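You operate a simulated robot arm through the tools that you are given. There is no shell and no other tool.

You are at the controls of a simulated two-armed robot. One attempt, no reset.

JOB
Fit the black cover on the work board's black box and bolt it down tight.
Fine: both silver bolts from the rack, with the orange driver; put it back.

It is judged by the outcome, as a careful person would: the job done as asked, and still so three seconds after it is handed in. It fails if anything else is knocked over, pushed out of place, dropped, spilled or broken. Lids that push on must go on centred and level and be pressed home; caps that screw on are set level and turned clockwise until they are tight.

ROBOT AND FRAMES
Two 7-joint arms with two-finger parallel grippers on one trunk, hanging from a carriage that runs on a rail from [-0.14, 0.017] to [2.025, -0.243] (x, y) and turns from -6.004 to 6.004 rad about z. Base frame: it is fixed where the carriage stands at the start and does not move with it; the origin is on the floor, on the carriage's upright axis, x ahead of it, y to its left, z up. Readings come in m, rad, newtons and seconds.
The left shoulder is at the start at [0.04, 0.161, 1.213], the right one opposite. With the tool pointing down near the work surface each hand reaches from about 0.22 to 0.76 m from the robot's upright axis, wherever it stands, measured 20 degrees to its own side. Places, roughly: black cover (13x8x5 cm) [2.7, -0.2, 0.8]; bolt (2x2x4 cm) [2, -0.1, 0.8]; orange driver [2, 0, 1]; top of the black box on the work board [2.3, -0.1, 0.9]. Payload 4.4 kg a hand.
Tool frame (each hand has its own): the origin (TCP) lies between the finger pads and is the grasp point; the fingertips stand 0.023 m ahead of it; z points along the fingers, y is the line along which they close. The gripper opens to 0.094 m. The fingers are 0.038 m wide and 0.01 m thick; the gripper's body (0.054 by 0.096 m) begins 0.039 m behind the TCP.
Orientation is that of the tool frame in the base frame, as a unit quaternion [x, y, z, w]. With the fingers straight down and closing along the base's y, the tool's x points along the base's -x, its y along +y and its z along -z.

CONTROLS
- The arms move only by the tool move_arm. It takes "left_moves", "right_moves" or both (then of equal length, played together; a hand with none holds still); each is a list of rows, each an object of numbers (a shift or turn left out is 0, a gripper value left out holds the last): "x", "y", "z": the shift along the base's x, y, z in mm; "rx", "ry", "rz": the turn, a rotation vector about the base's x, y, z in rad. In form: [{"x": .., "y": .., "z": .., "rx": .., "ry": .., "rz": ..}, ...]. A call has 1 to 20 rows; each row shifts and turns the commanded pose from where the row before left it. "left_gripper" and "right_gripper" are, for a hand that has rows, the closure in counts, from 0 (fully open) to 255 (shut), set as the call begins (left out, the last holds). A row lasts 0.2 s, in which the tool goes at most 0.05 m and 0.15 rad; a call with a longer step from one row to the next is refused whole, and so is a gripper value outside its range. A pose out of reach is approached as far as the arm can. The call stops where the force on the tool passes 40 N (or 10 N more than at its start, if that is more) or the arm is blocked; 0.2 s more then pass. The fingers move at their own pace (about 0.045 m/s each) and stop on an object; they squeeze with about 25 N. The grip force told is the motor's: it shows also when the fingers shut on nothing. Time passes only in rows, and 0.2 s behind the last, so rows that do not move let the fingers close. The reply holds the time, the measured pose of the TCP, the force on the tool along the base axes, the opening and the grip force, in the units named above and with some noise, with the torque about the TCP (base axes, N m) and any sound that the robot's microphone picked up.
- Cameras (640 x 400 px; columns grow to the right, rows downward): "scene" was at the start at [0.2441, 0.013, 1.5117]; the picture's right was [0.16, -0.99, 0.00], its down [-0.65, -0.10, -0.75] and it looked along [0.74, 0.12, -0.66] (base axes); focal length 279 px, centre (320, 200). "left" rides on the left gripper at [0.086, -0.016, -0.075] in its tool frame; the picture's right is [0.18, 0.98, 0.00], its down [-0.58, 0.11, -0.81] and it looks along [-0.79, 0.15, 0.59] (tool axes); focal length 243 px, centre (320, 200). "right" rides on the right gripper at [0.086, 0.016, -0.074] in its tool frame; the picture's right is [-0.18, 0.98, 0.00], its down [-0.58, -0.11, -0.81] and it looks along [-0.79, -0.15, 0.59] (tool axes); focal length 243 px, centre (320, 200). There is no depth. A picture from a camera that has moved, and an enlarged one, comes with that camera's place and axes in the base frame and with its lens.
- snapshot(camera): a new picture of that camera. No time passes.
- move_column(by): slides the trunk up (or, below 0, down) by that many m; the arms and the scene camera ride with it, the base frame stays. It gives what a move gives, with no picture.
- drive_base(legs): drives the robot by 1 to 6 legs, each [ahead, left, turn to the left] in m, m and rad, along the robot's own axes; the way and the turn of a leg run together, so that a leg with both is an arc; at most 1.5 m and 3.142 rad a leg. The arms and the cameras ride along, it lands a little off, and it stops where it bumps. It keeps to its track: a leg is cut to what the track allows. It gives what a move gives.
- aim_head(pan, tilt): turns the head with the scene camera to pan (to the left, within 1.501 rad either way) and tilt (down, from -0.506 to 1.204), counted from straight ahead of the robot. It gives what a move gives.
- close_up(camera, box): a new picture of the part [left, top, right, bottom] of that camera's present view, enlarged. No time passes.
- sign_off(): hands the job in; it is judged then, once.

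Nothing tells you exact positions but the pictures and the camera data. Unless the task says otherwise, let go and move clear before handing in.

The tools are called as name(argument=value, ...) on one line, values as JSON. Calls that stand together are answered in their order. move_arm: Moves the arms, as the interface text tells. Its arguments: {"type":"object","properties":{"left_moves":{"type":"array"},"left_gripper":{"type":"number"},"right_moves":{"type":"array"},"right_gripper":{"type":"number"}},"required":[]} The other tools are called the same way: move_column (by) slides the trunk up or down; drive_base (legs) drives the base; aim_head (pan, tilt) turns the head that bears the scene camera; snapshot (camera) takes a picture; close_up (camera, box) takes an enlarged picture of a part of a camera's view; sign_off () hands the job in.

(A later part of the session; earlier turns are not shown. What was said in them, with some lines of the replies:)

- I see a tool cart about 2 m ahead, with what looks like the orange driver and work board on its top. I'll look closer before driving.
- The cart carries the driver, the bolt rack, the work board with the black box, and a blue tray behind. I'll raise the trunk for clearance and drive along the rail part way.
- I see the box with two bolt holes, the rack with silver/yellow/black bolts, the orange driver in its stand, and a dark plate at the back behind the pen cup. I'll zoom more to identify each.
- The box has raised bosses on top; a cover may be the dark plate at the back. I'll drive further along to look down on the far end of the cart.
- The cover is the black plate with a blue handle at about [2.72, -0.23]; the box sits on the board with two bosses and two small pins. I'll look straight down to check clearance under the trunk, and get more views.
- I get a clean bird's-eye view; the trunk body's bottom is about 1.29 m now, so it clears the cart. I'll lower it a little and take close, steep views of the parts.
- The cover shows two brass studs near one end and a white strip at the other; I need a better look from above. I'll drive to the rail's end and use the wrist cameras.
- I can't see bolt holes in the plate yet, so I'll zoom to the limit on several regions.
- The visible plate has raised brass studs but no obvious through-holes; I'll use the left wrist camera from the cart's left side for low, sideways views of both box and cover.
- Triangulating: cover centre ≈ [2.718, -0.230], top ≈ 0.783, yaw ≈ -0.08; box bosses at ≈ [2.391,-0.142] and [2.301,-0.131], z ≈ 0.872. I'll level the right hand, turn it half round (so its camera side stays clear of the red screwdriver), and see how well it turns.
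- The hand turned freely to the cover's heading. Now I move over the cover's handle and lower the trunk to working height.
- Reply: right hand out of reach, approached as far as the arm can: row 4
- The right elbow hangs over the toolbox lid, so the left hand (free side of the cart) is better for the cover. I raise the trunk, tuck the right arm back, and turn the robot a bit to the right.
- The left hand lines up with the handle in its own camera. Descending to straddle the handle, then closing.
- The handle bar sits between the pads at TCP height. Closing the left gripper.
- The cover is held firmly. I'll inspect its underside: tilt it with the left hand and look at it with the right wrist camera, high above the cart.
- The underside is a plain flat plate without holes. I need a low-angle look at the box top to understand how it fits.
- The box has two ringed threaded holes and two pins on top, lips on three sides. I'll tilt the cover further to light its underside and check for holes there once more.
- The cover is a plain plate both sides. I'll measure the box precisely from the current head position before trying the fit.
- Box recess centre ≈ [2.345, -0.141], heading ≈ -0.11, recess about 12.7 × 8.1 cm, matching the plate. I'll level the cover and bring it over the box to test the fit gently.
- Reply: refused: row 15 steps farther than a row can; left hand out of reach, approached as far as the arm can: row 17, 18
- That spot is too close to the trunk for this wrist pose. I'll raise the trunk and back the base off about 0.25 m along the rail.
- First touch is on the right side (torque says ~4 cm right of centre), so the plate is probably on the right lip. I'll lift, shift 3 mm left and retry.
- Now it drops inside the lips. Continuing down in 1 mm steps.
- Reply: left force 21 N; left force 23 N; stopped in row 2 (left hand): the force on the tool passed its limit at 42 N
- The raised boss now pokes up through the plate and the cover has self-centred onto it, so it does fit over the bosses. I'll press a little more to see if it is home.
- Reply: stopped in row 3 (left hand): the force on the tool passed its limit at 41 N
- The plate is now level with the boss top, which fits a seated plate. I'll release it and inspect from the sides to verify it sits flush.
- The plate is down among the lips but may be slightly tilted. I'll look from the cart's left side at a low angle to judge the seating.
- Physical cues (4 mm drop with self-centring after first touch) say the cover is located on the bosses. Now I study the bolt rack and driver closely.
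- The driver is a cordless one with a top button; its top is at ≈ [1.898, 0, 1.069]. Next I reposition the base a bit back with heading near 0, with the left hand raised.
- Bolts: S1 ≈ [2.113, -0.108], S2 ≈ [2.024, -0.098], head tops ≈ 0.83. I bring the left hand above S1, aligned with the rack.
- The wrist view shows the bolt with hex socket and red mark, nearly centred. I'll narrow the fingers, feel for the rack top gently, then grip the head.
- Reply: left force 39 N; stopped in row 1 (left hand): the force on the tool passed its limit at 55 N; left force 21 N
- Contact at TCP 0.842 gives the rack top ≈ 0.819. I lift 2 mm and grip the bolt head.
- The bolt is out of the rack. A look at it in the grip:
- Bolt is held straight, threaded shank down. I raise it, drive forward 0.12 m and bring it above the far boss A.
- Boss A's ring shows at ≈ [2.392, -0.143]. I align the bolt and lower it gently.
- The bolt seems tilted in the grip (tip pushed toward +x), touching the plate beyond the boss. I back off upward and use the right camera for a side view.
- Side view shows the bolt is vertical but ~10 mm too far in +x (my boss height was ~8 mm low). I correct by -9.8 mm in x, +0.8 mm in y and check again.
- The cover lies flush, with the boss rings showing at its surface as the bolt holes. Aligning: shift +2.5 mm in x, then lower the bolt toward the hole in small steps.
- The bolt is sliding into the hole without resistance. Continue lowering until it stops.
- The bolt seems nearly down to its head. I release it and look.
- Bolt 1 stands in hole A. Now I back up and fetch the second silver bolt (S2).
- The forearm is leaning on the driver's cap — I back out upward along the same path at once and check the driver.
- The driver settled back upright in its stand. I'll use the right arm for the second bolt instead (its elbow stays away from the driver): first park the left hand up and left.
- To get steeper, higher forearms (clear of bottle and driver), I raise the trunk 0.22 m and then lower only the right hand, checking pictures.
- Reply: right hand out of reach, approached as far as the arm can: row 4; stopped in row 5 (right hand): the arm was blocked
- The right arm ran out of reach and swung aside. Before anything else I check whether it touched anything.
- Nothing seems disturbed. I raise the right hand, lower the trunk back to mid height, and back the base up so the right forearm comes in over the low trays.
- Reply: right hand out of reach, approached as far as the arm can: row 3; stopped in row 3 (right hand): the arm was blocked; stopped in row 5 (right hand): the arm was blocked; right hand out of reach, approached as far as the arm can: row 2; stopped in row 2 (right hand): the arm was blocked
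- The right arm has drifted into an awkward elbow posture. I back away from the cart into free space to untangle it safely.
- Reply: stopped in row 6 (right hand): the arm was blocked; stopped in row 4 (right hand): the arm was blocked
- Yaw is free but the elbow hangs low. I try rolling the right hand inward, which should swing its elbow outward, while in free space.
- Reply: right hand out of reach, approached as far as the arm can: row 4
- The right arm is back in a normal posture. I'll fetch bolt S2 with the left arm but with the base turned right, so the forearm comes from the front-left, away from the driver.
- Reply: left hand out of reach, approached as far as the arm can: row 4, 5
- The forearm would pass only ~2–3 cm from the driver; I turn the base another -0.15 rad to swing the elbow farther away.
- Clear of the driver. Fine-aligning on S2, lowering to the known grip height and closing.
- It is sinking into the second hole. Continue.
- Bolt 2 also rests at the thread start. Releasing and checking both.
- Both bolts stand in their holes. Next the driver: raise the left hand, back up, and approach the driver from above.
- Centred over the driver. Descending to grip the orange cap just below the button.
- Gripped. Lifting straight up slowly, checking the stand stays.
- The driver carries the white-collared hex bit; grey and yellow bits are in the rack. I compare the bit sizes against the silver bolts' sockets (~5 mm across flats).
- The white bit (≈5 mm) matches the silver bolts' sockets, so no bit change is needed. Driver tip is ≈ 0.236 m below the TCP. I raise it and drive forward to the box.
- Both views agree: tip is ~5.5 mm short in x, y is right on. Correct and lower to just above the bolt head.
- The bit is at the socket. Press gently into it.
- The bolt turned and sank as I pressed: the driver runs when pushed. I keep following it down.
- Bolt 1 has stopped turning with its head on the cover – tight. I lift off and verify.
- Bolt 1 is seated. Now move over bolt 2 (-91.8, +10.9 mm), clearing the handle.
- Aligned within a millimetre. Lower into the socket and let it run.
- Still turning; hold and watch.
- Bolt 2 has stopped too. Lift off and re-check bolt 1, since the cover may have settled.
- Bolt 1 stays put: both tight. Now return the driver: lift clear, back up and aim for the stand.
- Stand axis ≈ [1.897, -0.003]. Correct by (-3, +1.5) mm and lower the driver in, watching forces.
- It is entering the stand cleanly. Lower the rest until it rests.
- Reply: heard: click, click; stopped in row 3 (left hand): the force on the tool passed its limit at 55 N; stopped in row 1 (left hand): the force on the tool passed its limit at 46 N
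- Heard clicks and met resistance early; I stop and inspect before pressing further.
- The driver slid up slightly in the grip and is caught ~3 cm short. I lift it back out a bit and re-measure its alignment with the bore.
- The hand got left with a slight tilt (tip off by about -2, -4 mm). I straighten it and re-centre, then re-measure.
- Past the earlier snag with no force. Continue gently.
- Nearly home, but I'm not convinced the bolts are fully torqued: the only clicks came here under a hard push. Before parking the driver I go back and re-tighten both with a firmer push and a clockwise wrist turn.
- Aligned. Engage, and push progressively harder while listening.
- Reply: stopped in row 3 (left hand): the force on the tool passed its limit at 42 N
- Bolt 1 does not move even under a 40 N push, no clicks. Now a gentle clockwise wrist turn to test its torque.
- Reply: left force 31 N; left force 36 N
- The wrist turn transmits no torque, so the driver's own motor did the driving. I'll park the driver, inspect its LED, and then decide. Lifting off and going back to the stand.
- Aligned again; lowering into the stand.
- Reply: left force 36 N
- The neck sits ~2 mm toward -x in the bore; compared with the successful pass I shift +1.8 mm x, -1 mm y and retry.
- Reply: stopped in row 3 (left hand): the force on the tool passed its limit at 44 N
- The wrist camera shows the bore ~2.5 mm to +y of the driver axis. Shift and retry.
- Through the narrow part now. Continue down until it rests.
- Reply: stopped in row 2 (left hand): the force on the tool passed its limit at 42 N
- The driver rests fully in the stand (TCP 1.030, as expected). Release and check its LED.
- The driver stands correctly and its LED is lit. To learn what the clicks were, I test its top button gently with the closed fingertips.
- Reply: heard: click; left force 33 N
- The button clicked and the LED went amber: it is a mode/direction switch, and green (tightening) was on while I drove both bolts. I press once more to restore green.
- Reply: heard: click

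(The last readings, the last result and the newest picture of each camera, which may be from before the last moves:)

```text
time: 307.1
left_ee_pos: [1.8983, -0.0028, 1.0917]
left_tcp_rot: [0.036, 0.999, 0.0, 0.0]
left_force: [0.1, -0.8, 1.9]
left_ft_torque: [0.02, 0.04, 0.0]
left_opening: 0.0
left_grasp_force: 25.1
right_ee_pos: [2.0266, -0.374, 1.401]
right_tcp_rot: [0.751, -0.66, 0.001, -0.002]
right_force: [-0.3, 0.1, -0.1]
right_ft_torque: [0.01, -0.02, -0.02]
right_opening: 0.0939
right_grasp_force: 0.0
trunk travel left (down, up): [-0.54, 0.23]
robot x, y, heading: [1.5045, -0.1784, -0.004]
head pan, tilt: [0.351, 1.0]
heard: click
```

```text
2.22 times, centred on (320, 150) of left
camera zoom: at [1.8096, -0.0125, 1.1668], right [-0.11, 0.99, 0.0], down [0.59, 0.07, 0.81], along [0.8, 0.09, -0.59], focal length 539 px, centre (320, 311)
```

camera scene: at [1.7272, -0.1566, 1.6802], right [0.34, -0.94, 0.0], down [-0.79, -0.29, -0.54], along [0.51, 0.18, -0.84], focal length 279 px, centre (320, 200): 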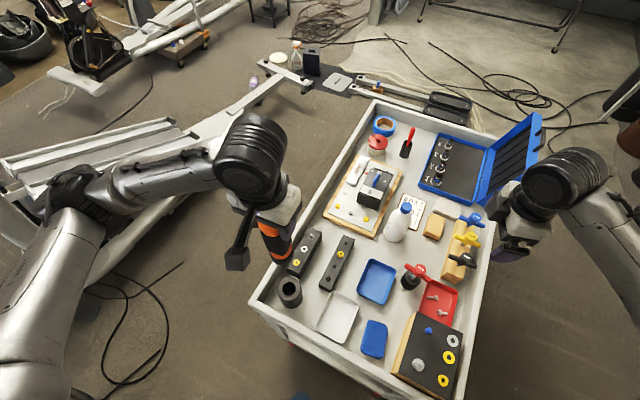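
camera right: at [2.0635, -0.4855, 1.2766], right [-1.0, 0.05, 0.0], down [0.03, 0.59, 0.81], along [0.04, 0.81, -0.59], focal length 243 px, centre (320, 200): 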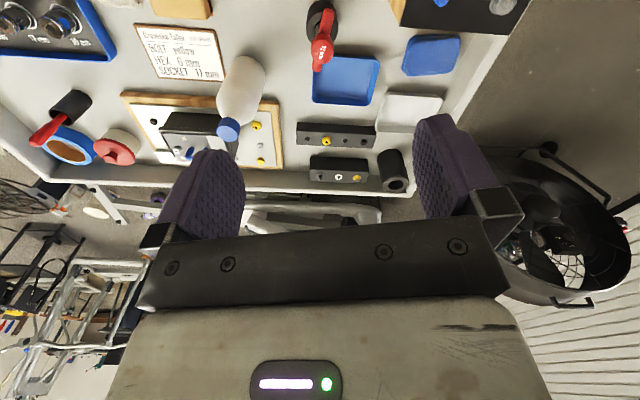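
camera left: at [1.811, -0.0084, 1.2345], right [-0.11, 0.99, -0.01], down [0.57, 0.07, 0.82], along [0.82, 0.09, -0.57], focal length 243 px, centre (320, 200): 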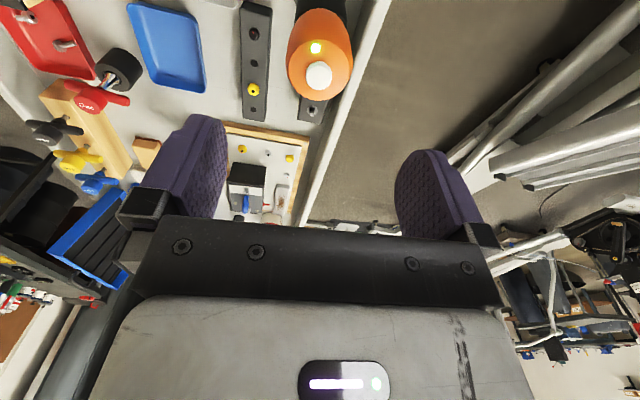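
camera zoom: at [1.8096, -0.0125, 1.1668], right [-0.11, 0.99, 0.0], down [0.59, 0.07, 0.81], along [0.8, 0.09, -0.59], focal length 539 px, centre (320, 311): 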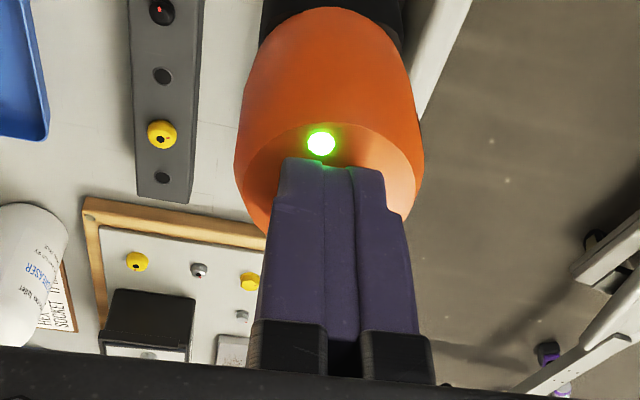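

Green is restored. Now I clear the hand and do a final inspection.

move_arm(left_moves=[{"z": 30}, {"z": 45}, {"z": 45}, {"z": 45}, {}])

close_up(camera="scene", box=[245, 100, 505, 400])

close_up(camera="scene", box=[350, 155, 400, 215])

close_up(camera="scene", box=[250, 240, 330, 320])

```text
time: 308.3
left_ee_pos: [1.8997, -0.0019, 1.2565]
left_tcp_rot: [0.036, 0.999, 0.0, 0.0]
left_force: [-0.2, -0.2, 0.7]
left_ft_torque: [0.02, -0.01, -0.01]
left_opening: 0.0002
left_grasp_force: 25.2
right_ee_pos: [2.0255, -0.3736, 1.3999]
right_tcp_rot: [0.751, -0.66, 0.001, -0.001]
right_force: [0.2, -0.2, -0.1]
right_ft_torque: [0.01, -0.01, -0.01]
right_opening: 0.0939
right_grasp_force: 0.2
trunk travel left (down, up): [-0.54, 0.23]
robot x, y, heading: [1.502, -0.1776, -0.01]
head pan, tilt: [0.351, 1.0]
```

```text
1.33 times, centred on (375, 250) of scene
camera zoom: at [1.73, -0.1576, 1.6803], right [0.34, -0.94, 0.0], down [-0.79, -0.29, -0.54], along [0.51, 0.18, -0.84], focal length 372 px, centre (247, 133)
```

zoom: 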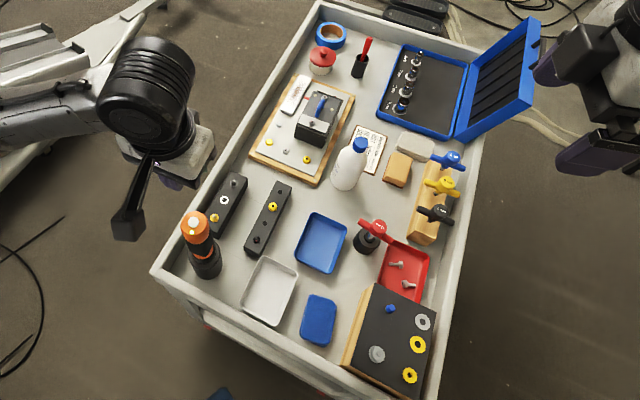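

```text
6.67 times, centred on (375, 185) of scene
camera zoom: at [1.73, -0.1576, 1.6803], right [0.34, -0.94, 0.0], down [-0.79, -0.29, -0.54], along [0.51, 0.18, -0.84], focal length 1862 px, centre (-47, 300)
```

zoom: 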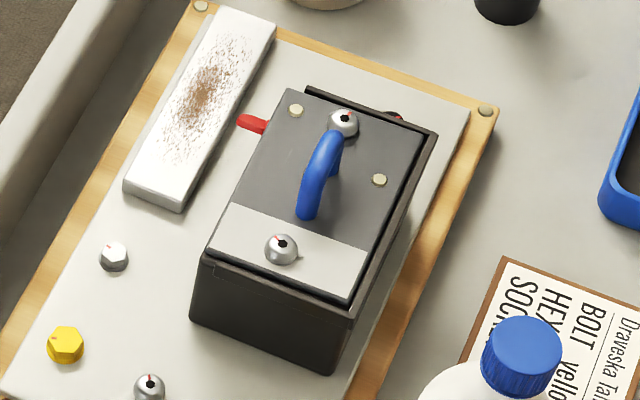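

```text
5.00 times, centred on (290, 280) of scene
camera zoom: at [1.73, -0.1576, 1.6803], right [0.34, -0.94, 0.0], down [-0.79, -0.29, -0.54], along [0.51, 0.18, -0.84], focal length 1397 px, centre (470, -200)
```

zoom: 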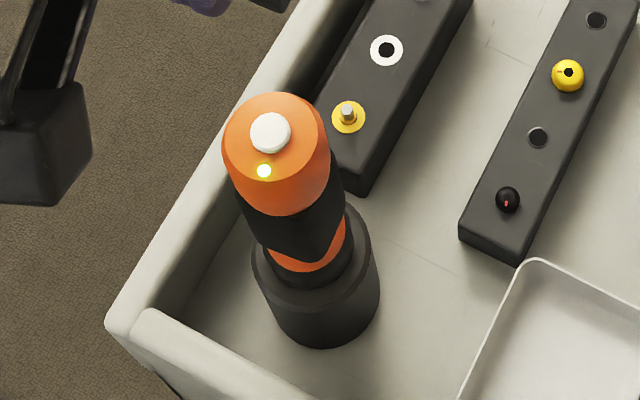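

A small crescent shows beside bolt 2; I look closer from the side.

close_up(camera="scene", box=[366, 186, 386, 202])

drive_base(legs=[[0.245, -0.03, 0]])

move_arm(right_moves=[{"x": 9, "y": -5, "z": -38}, {"x": 9, "y": -5, "z": -38}, {"x": 9, "y": -5, "z": -38}, {"x": 9, "y": -5, "z": -38}, {"x": 9, "y": -5, "z": -38}, {}])

close_up(camera="right", box=[270, 125, 350, 185])

close_up(camera="scene", box=[320, 195, 390, 265])

```text
16.00 times, centred on (376, 194) of scene
camera zoom: at [1.73, -0.1576, 1.6803], right [0.34, -0.94, 0.0], down [-0.79, -0.29, -0.54], along [0.51, 0.18, -0.84], focal length 4470 px, centre (-576, 296)
```

zoom: 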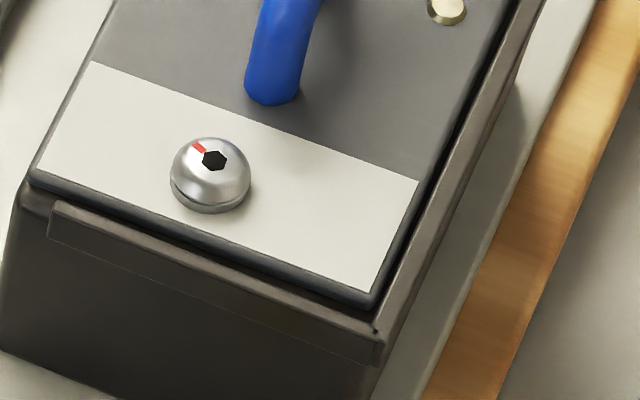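

```text
time: 310.1
left_ee_pos: [2.1397, -0.0309, 1.2564]
left_tcp_rot: [0.037, 0.999, 0.0, 0.0]
left_force: [-0.4, -0.1, -0.4]
left_ft_torque: [-0.02, 0.0, -0.01]
left_opening: 0.0
left_grasp_force: 25.1
right_ee_pos: [2.2666, -0.4039, 1.4011]
right_tcp_rot: [0.751, -0.661, 0.0, -0.002]
right_force: [0.3, 0.6, 0.2]
right_ft_torque: [-0.01, 0.0, -0.02]
right_opening: 0.0943
right_grasp_force: 0.1
trunk travel left (down, up): [-0.54, 0.23]
robot x, y, heading: [1.7438, -0.2082, -0.005]
head pan, tilt: [0.351, 1.0]
```

```text
time: 311.5
left_ee_pos: [2.1398, -0.0303, 1.2565]
left_tcp_rot: [0.036, 0.999, 0.001, 0.0]
left_force: [0.2, -0.2, 0.3]
left_ft_torque: [0.02, 0.0, 0.01]
left_opening: 0.0
left_grasp_force: 24.9
right_ee_pos: [2.3114, -0.4264, 1.2089]
right_tcp_rot: [0.751, -0.66, 0.001, -0.001]
right_force: [0.0, -0.2, -0.2]
right_ft_torque: [0.02, -0.03, 0.0]
right_opening: 0.0939
right_grasp_force: 0.0
trunk travel left (down, up): [-0.54, 0.23]
robot x, y, heading: [1.7464, -0.2072, -0.008]
head pan, tilt: [0.351, 1.0]
```

```text
6.67 times, centred on (310, 155) of right
camera zoom: at [2.3064, -0.5148, 1.2839], right [-1.0, 0.06, 0.0], down [0.03, 0.59, 0.81], along [0.05, 0.81, -0.59], focal length 1618 px, centre (387, 500)
```

zoom: 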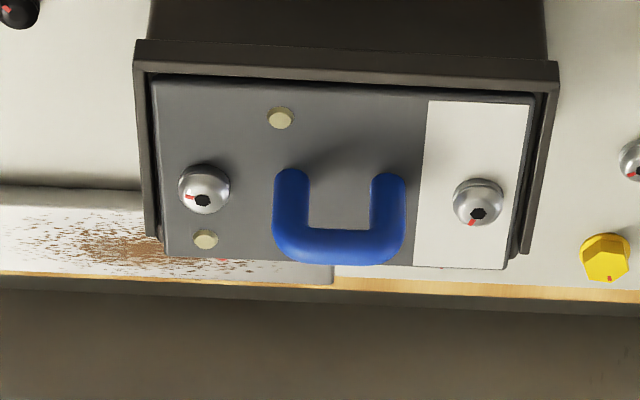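

```text
5.71 times, centred on (355, 230) of scene
camera zoom: at [1.9701, -0.1865, 1.6804], right [0.34, -0.94, 0.0], down [-0.79, -0.29, -0.54], along [0.51, 0.18, -0.84], focal length 1596 px, centre (120, 29)
```

zoom: 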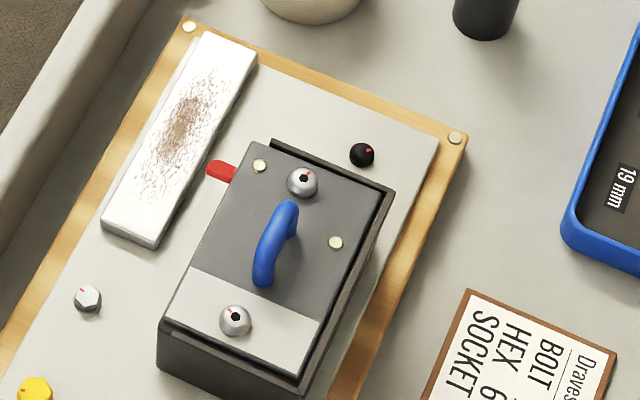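

close_up(camera="right", box=[275, 140, 305, 170])

close_up(camera="right", box=[312, 140, 342, 170])

close_up(camera="scene", box=[338, 210, 358, 226])

move_arm(left_moves=[{"x": 35, "y": 20, "rz": -0.14}, {"x": 35, "y": 20, "rz": -0.14}, {"x": 35, "y": 25, "rz": -0.14}, {"x": 35, "y": 25, "rz": -0.14}, {"x": 35, "y": 25, "rz": -0.14}, {"x": 30, "y": 25, "rz": -0.14}, {"y": 25, "z": -20, "rz": -0.14}, {"z": -40, "rz": -0.14}, {"z": -40, "rz": -0.14}, {"z": -40, "rz": -0.14}, {"z": -40, "rz": -0.14}, {"z": -30, "rx": -0.13}, {"z": -20, "rx": -0.13}, {"rx": -0.13}, {"rx": -0.13}, {}])

snapshot(camera="left")

```text
13.33 times, centred on (290, 155) of right
camera zoom: at [2.3064, -0.5148, 1.2839], right [-1.0, 0.06, 0.0], down [0.03, 0.59, 0.81], along [0.05, 0.81, -0.59], focal length 3235 px, centre (720, 800)
```

zoom: 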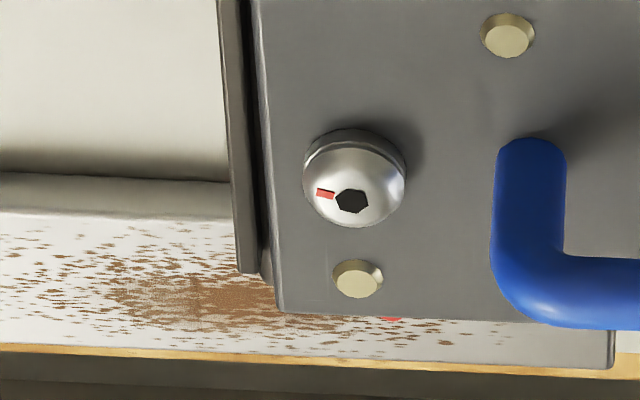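

```text
13.33 times, centred on (327, 155) of right
camera zoom: at [2.3064, -0.5148, 1.2839], right [-1.0, 0.06, 0.0], down [0.03, 0.59, 0.81], along [0.05, 0.81, -0.59], focal length 3235 px, centre (227, 800)
```

zoom: 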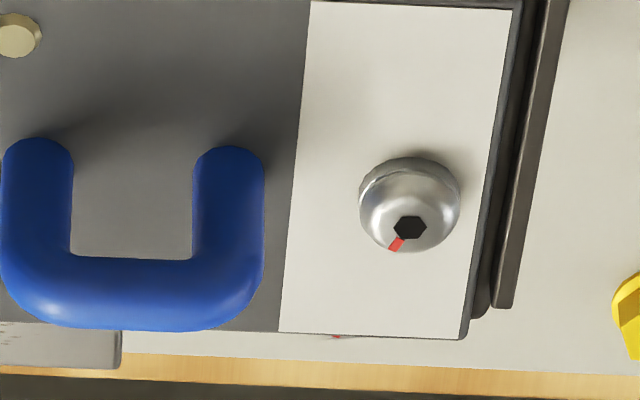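

```text
16.00 times, centred on (348, 218) of scene
camera zoom: at [1.9701, -0.1865, 1.6804], right [0.34, -0.94, 0.0], down [-0.79, -0.29, -0.54], along [0.51, 0.18, -0.84], focal length 4470 px, centre (-128, -88)
```

zoom: 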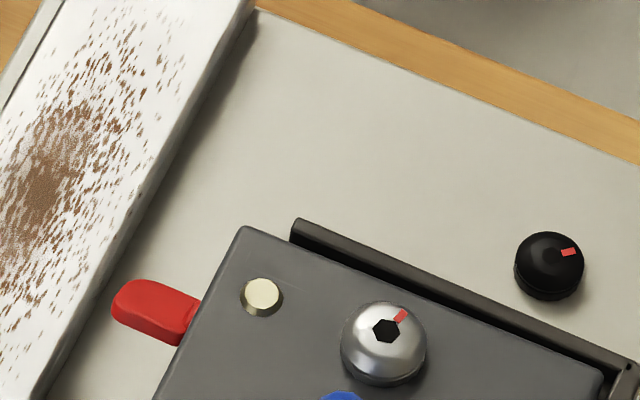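

```text
time: 314.9
left_ee_pos: [2.345, 0.1334, 1.0243]
left_tcp_rot: [0.697, 0.669, -0.178, 0.186]
left_force: [-0.5, -0.2, 0.8]
left_ft_torque: [-0.02, 0.0, 0.0]
left_opening: 0.0
left_grasp_force: 24.9
right_ee_pos: [2.3118, -0.4256, 1.2086]
right_tcp_rot: [0.752, -0.66, 0.002, -0.001]
right_force: [0.0, -0.2, 0.1]
right_ft_torque: [-0.01, -0.01, 0.01]
right_opening: 0.0941
right_grasp_force: 0.2
trunk travel left (down, up): [-0.54, 0.23]
robot x, y, heading: [1.7448, -0.2087, -0.007]
head pan, tilt: [0.351, 1.0]
```

```text
taken
camera left: at [2.3317, 0.2461, 1.0471], right [0.99, 0.12, -0.07], down [0.09, -0.11, 0.99], along [0.12, -0.99, -0.11], focal length 243 px, centre (320, 200)
```

left: 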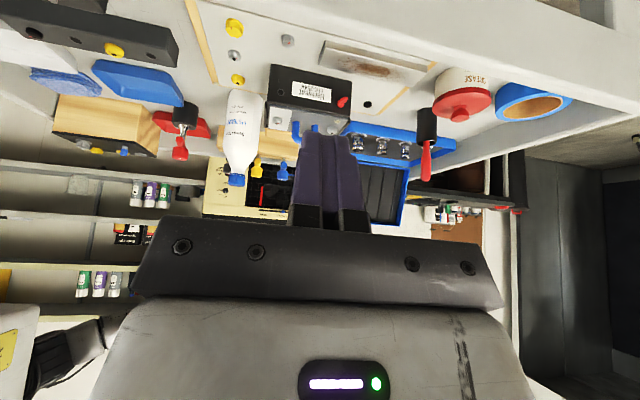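

move_arm(left_moves=[{"x": 20}, {"x": 20}, {}, {}], left_gripper=0)

close_up(camera="left", box=[230, 60, 340, 150])

close_up(camera="left", box=[230, 90, 280, 135])

close_up(camera="left", box=[280, 95, 330, 140])

```text
time: 315.9
left_ee_pos: [2.3839, 0.1347, 1.027]
left_tcp_rot: [0.698, 0.668, -0.178, 0.185]
left_force: [-0.7, 0.6, 0.3]
left_ft_torque: [-0.01, 0.05, -0.03]
left_opening: 0.0869
left_grasp_force: 0.0
right_ee_pos: [2.312, -0.4257, 1.2095]
right_tcp_rot: [0.751, -0.661, 0.001, -0.002]
right_force: [-0.1, 0.4, 0.1]
right_ft_torque: [-0.03, -0.03, 0.01]
right_opening: 0.0937
right_grasp_force: 0.2
trunk travel left (down, up): [-0.54, 0.23]
robot x, y, heading: [1.7453, -0.2092, -0.008]
head pan, tilt: [0.351, 1.0]
```

```text
4.44 times, centred on (285, 105) of left
camera zoom: at [2.3705, 0.2476, 1.0482], right [0.99, 0.12, -0.07], down [0.08, -0.11, 0.99], along [0.12, -0.99, -0.12], focal length 1078 px, centre (476, 622)
```

zoom: 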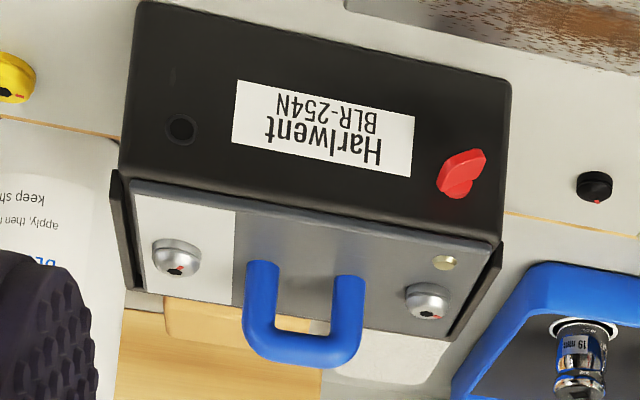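

```text
8.89 times, centred on (255, 112) of left
camera zoom: at [2.3705, 0.2476, 1.0482], right [0.99, 0.12, -0.07], down [0.08, -0.11, 0.99], along [0.12, -0.99, -0.12], focal length 2157 px, centre (898, 978)
```

zoom: 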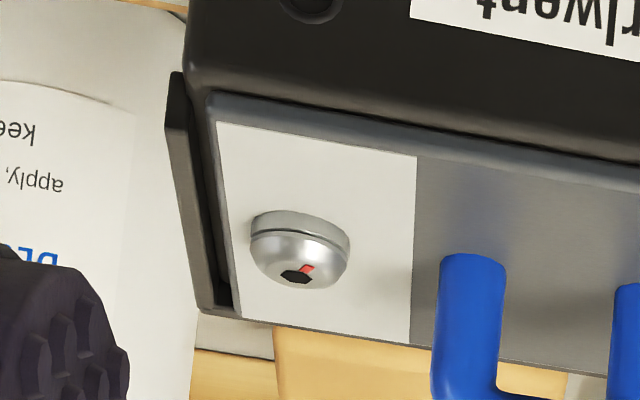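

```text
8.89 times, centred on (305, 118) of left
camera zoom: at [2.3705, 0.2476, 1.0482], right [0.99, 0.12, -0.07], down [0.08, -0.11, 0.99], along [0.12, -0.99, -0.12], focal length 2157 px, centre (453, 933)
```

zoom: 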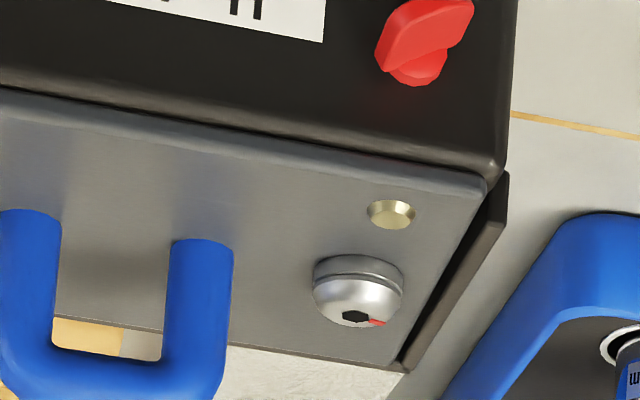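

Both bolt heads sit flush on the cover, the cover lies flat in the box. I raise both hands clear and take a last look.

move_arm(left_moves=[{"z": 40}, {"z": 40}, {"z": 40}, {"z": 40}, {}], right_moves=[{"z": 40}, {"z": 40}, {"z": 40}, {"z": 40}, {}])

aim_head(pan=0.2, tilt=1.15)

snapshot(camera="scene")

drive_base(legs=[[-0.35, 0.042, 0]])

snapshot(camera="scene")

```text
time: 317.1
left_ee_pos: [2.3858, 0.1333, 1.1871]
left_tcp_rot: [0.697, 0.669, -0.178, 0.184]
left_force: [-0.2, 0.2, -0.4]
left_ft_torque: [-0.01, 0.02, -0.03]
left_opening: 0.0942
left_grasp_force: 0.1
right_ee_pos: [2.3099, -0.4268, 1.3711]
right_tcp_rot: [0.751, -0.66, 0.001, -0.001]
right_force: [0.0, 0.1, 0.7]
right_ft_torque: [0.01, -0.03, -0.01]
right_opening: 0.094
right_grasp_force: 0.1
trunk travel left (down, up): [-0.54, 0.23]
robot x, y, heading: [1.7487, -0.2099, -0.003]
head pan, tilt: [0.351, 1.0]
```

```text
time: 317.8
left_ee_pos: [2.3858, 0.1343, 1.1869]
left_tcp_rot: [0.697, 0.67, -0.178, 0.186]
left_force: [0.0, -0.6, 0.1]
left_ft_torque: [-0.01, -0.01, 0.01]
left_opening: 0.0942
left_grasp_force: 0.2
right_ee_pos: [2.3099, -0.4275, 1.3704]
right_tcp_rot: [0.752, -0.66, 0.001, -0.001]
right_force: [-0.2, -0.4, -0.3]
right_ft_torque: [0.01, 0.01, 0.01]
right_opening: 0.0944
right_grasp_force: 0.1
trunk travel left (down, up): [-0.54, 0.23]
robot x, y, heading: [1.7442, -0.2084, -0.004]
head pan, tilt: [0.201, 1.15]
```

```text
taken
camera scene: at [1.963, -0.1985, 1.6707], right [0.19, -0.98, 0.0], down [-0.9, -0.18, -0.41], along [0.4, 0.08, -0.91], focal length 279 px, centre (320, 200)
```

scene: 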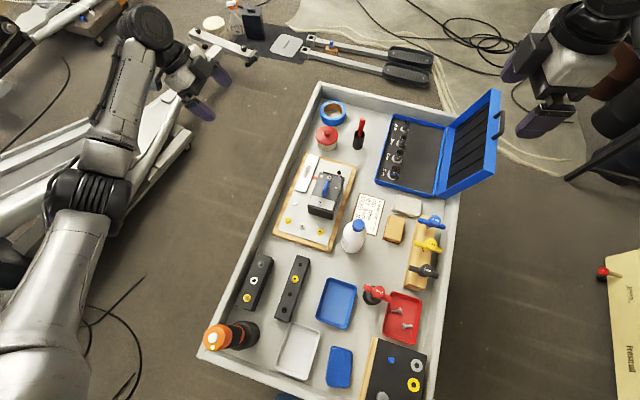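

```text
time: 320.1
left_ee_pos: [2.0325, 0.174, 1.1862]
left_tcp_rot: [0.698, 0.669, -0.178, 0.185]
left_force: [0.1, -0.1, 0.5]
left_ft_torque: [0.0, -0.04, 0.02]
left_opening: 0.094
left_grasp_force: 0.1
right_ee_pos: [1.9544, -0.3863, 1.3714]
right_tcp_rot: [0.75, -0.662, 0.0, -0.001]
right_force: [0.6, -0.9, 0.4]
right_ft_torque: [0.01, 0.01, -0.02]
right_opening: 0.0939
right_grasp_force: 0.1
trunk travel left (down, up): [-0.54, 0.23]
robot x, y, heading: [1.3893, -0.1656, -0.005]
head pan, tilt: [0.201, 1.15]
```

```text
taken
camera scene: at [1.6091, -0.1567, 1.6705], right [0.19, -0.98, 0.0], down [-0.9, -0.17, -0.41], along [0.4, 0.08, -0.91], focal length 279 px, centre (320, 200)
```

scene: 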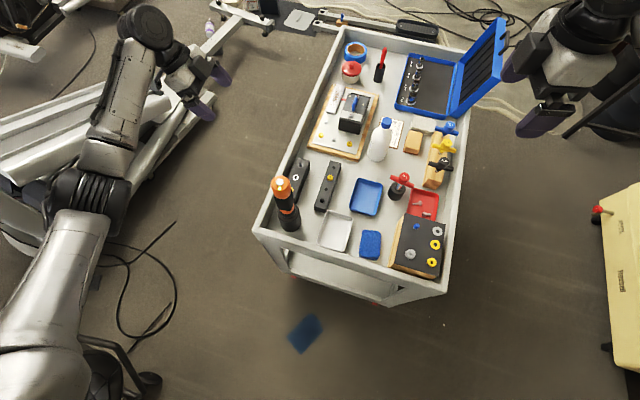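

The cover sits flat on the black box with both silver bolts seated. The orange driver is upright in its stand with its LED back to green, and nothing else on the cart looks moved. Both hands are empty and clear, so I'm handing it in.

sign_off()

```text
The job is handed in.
```

The cover is on the black box, held by both silver bolts from the rack, and the orange driver is back in its stand. I've handed the job in, but three things are less certain than I'd like:

- **Tightness:** I judged it by sight. Both heads sit flush on the cover and stopped turning under continued pressing, and bolt 1 stayed put under a push of about 40 N. I never heard a clutch click or felt torque on either bolt.
- **Cover direction:** it could have gone on either way round, and I saw no marking that settled it. I put the white strip toward the near end, where it dropped into place inside the box's lips.
- **Driver bump:** while I reached for the second bolt, the left forearm leaned on the driver in its stand. It settled back upright.

The driver went back in on the third try after catching partway down. I also pressed its top button to see what it does, which turned the LED amber, and pressed it again to bring back green. In the last pictures nothing else on the cart looked knocked over or out of place.
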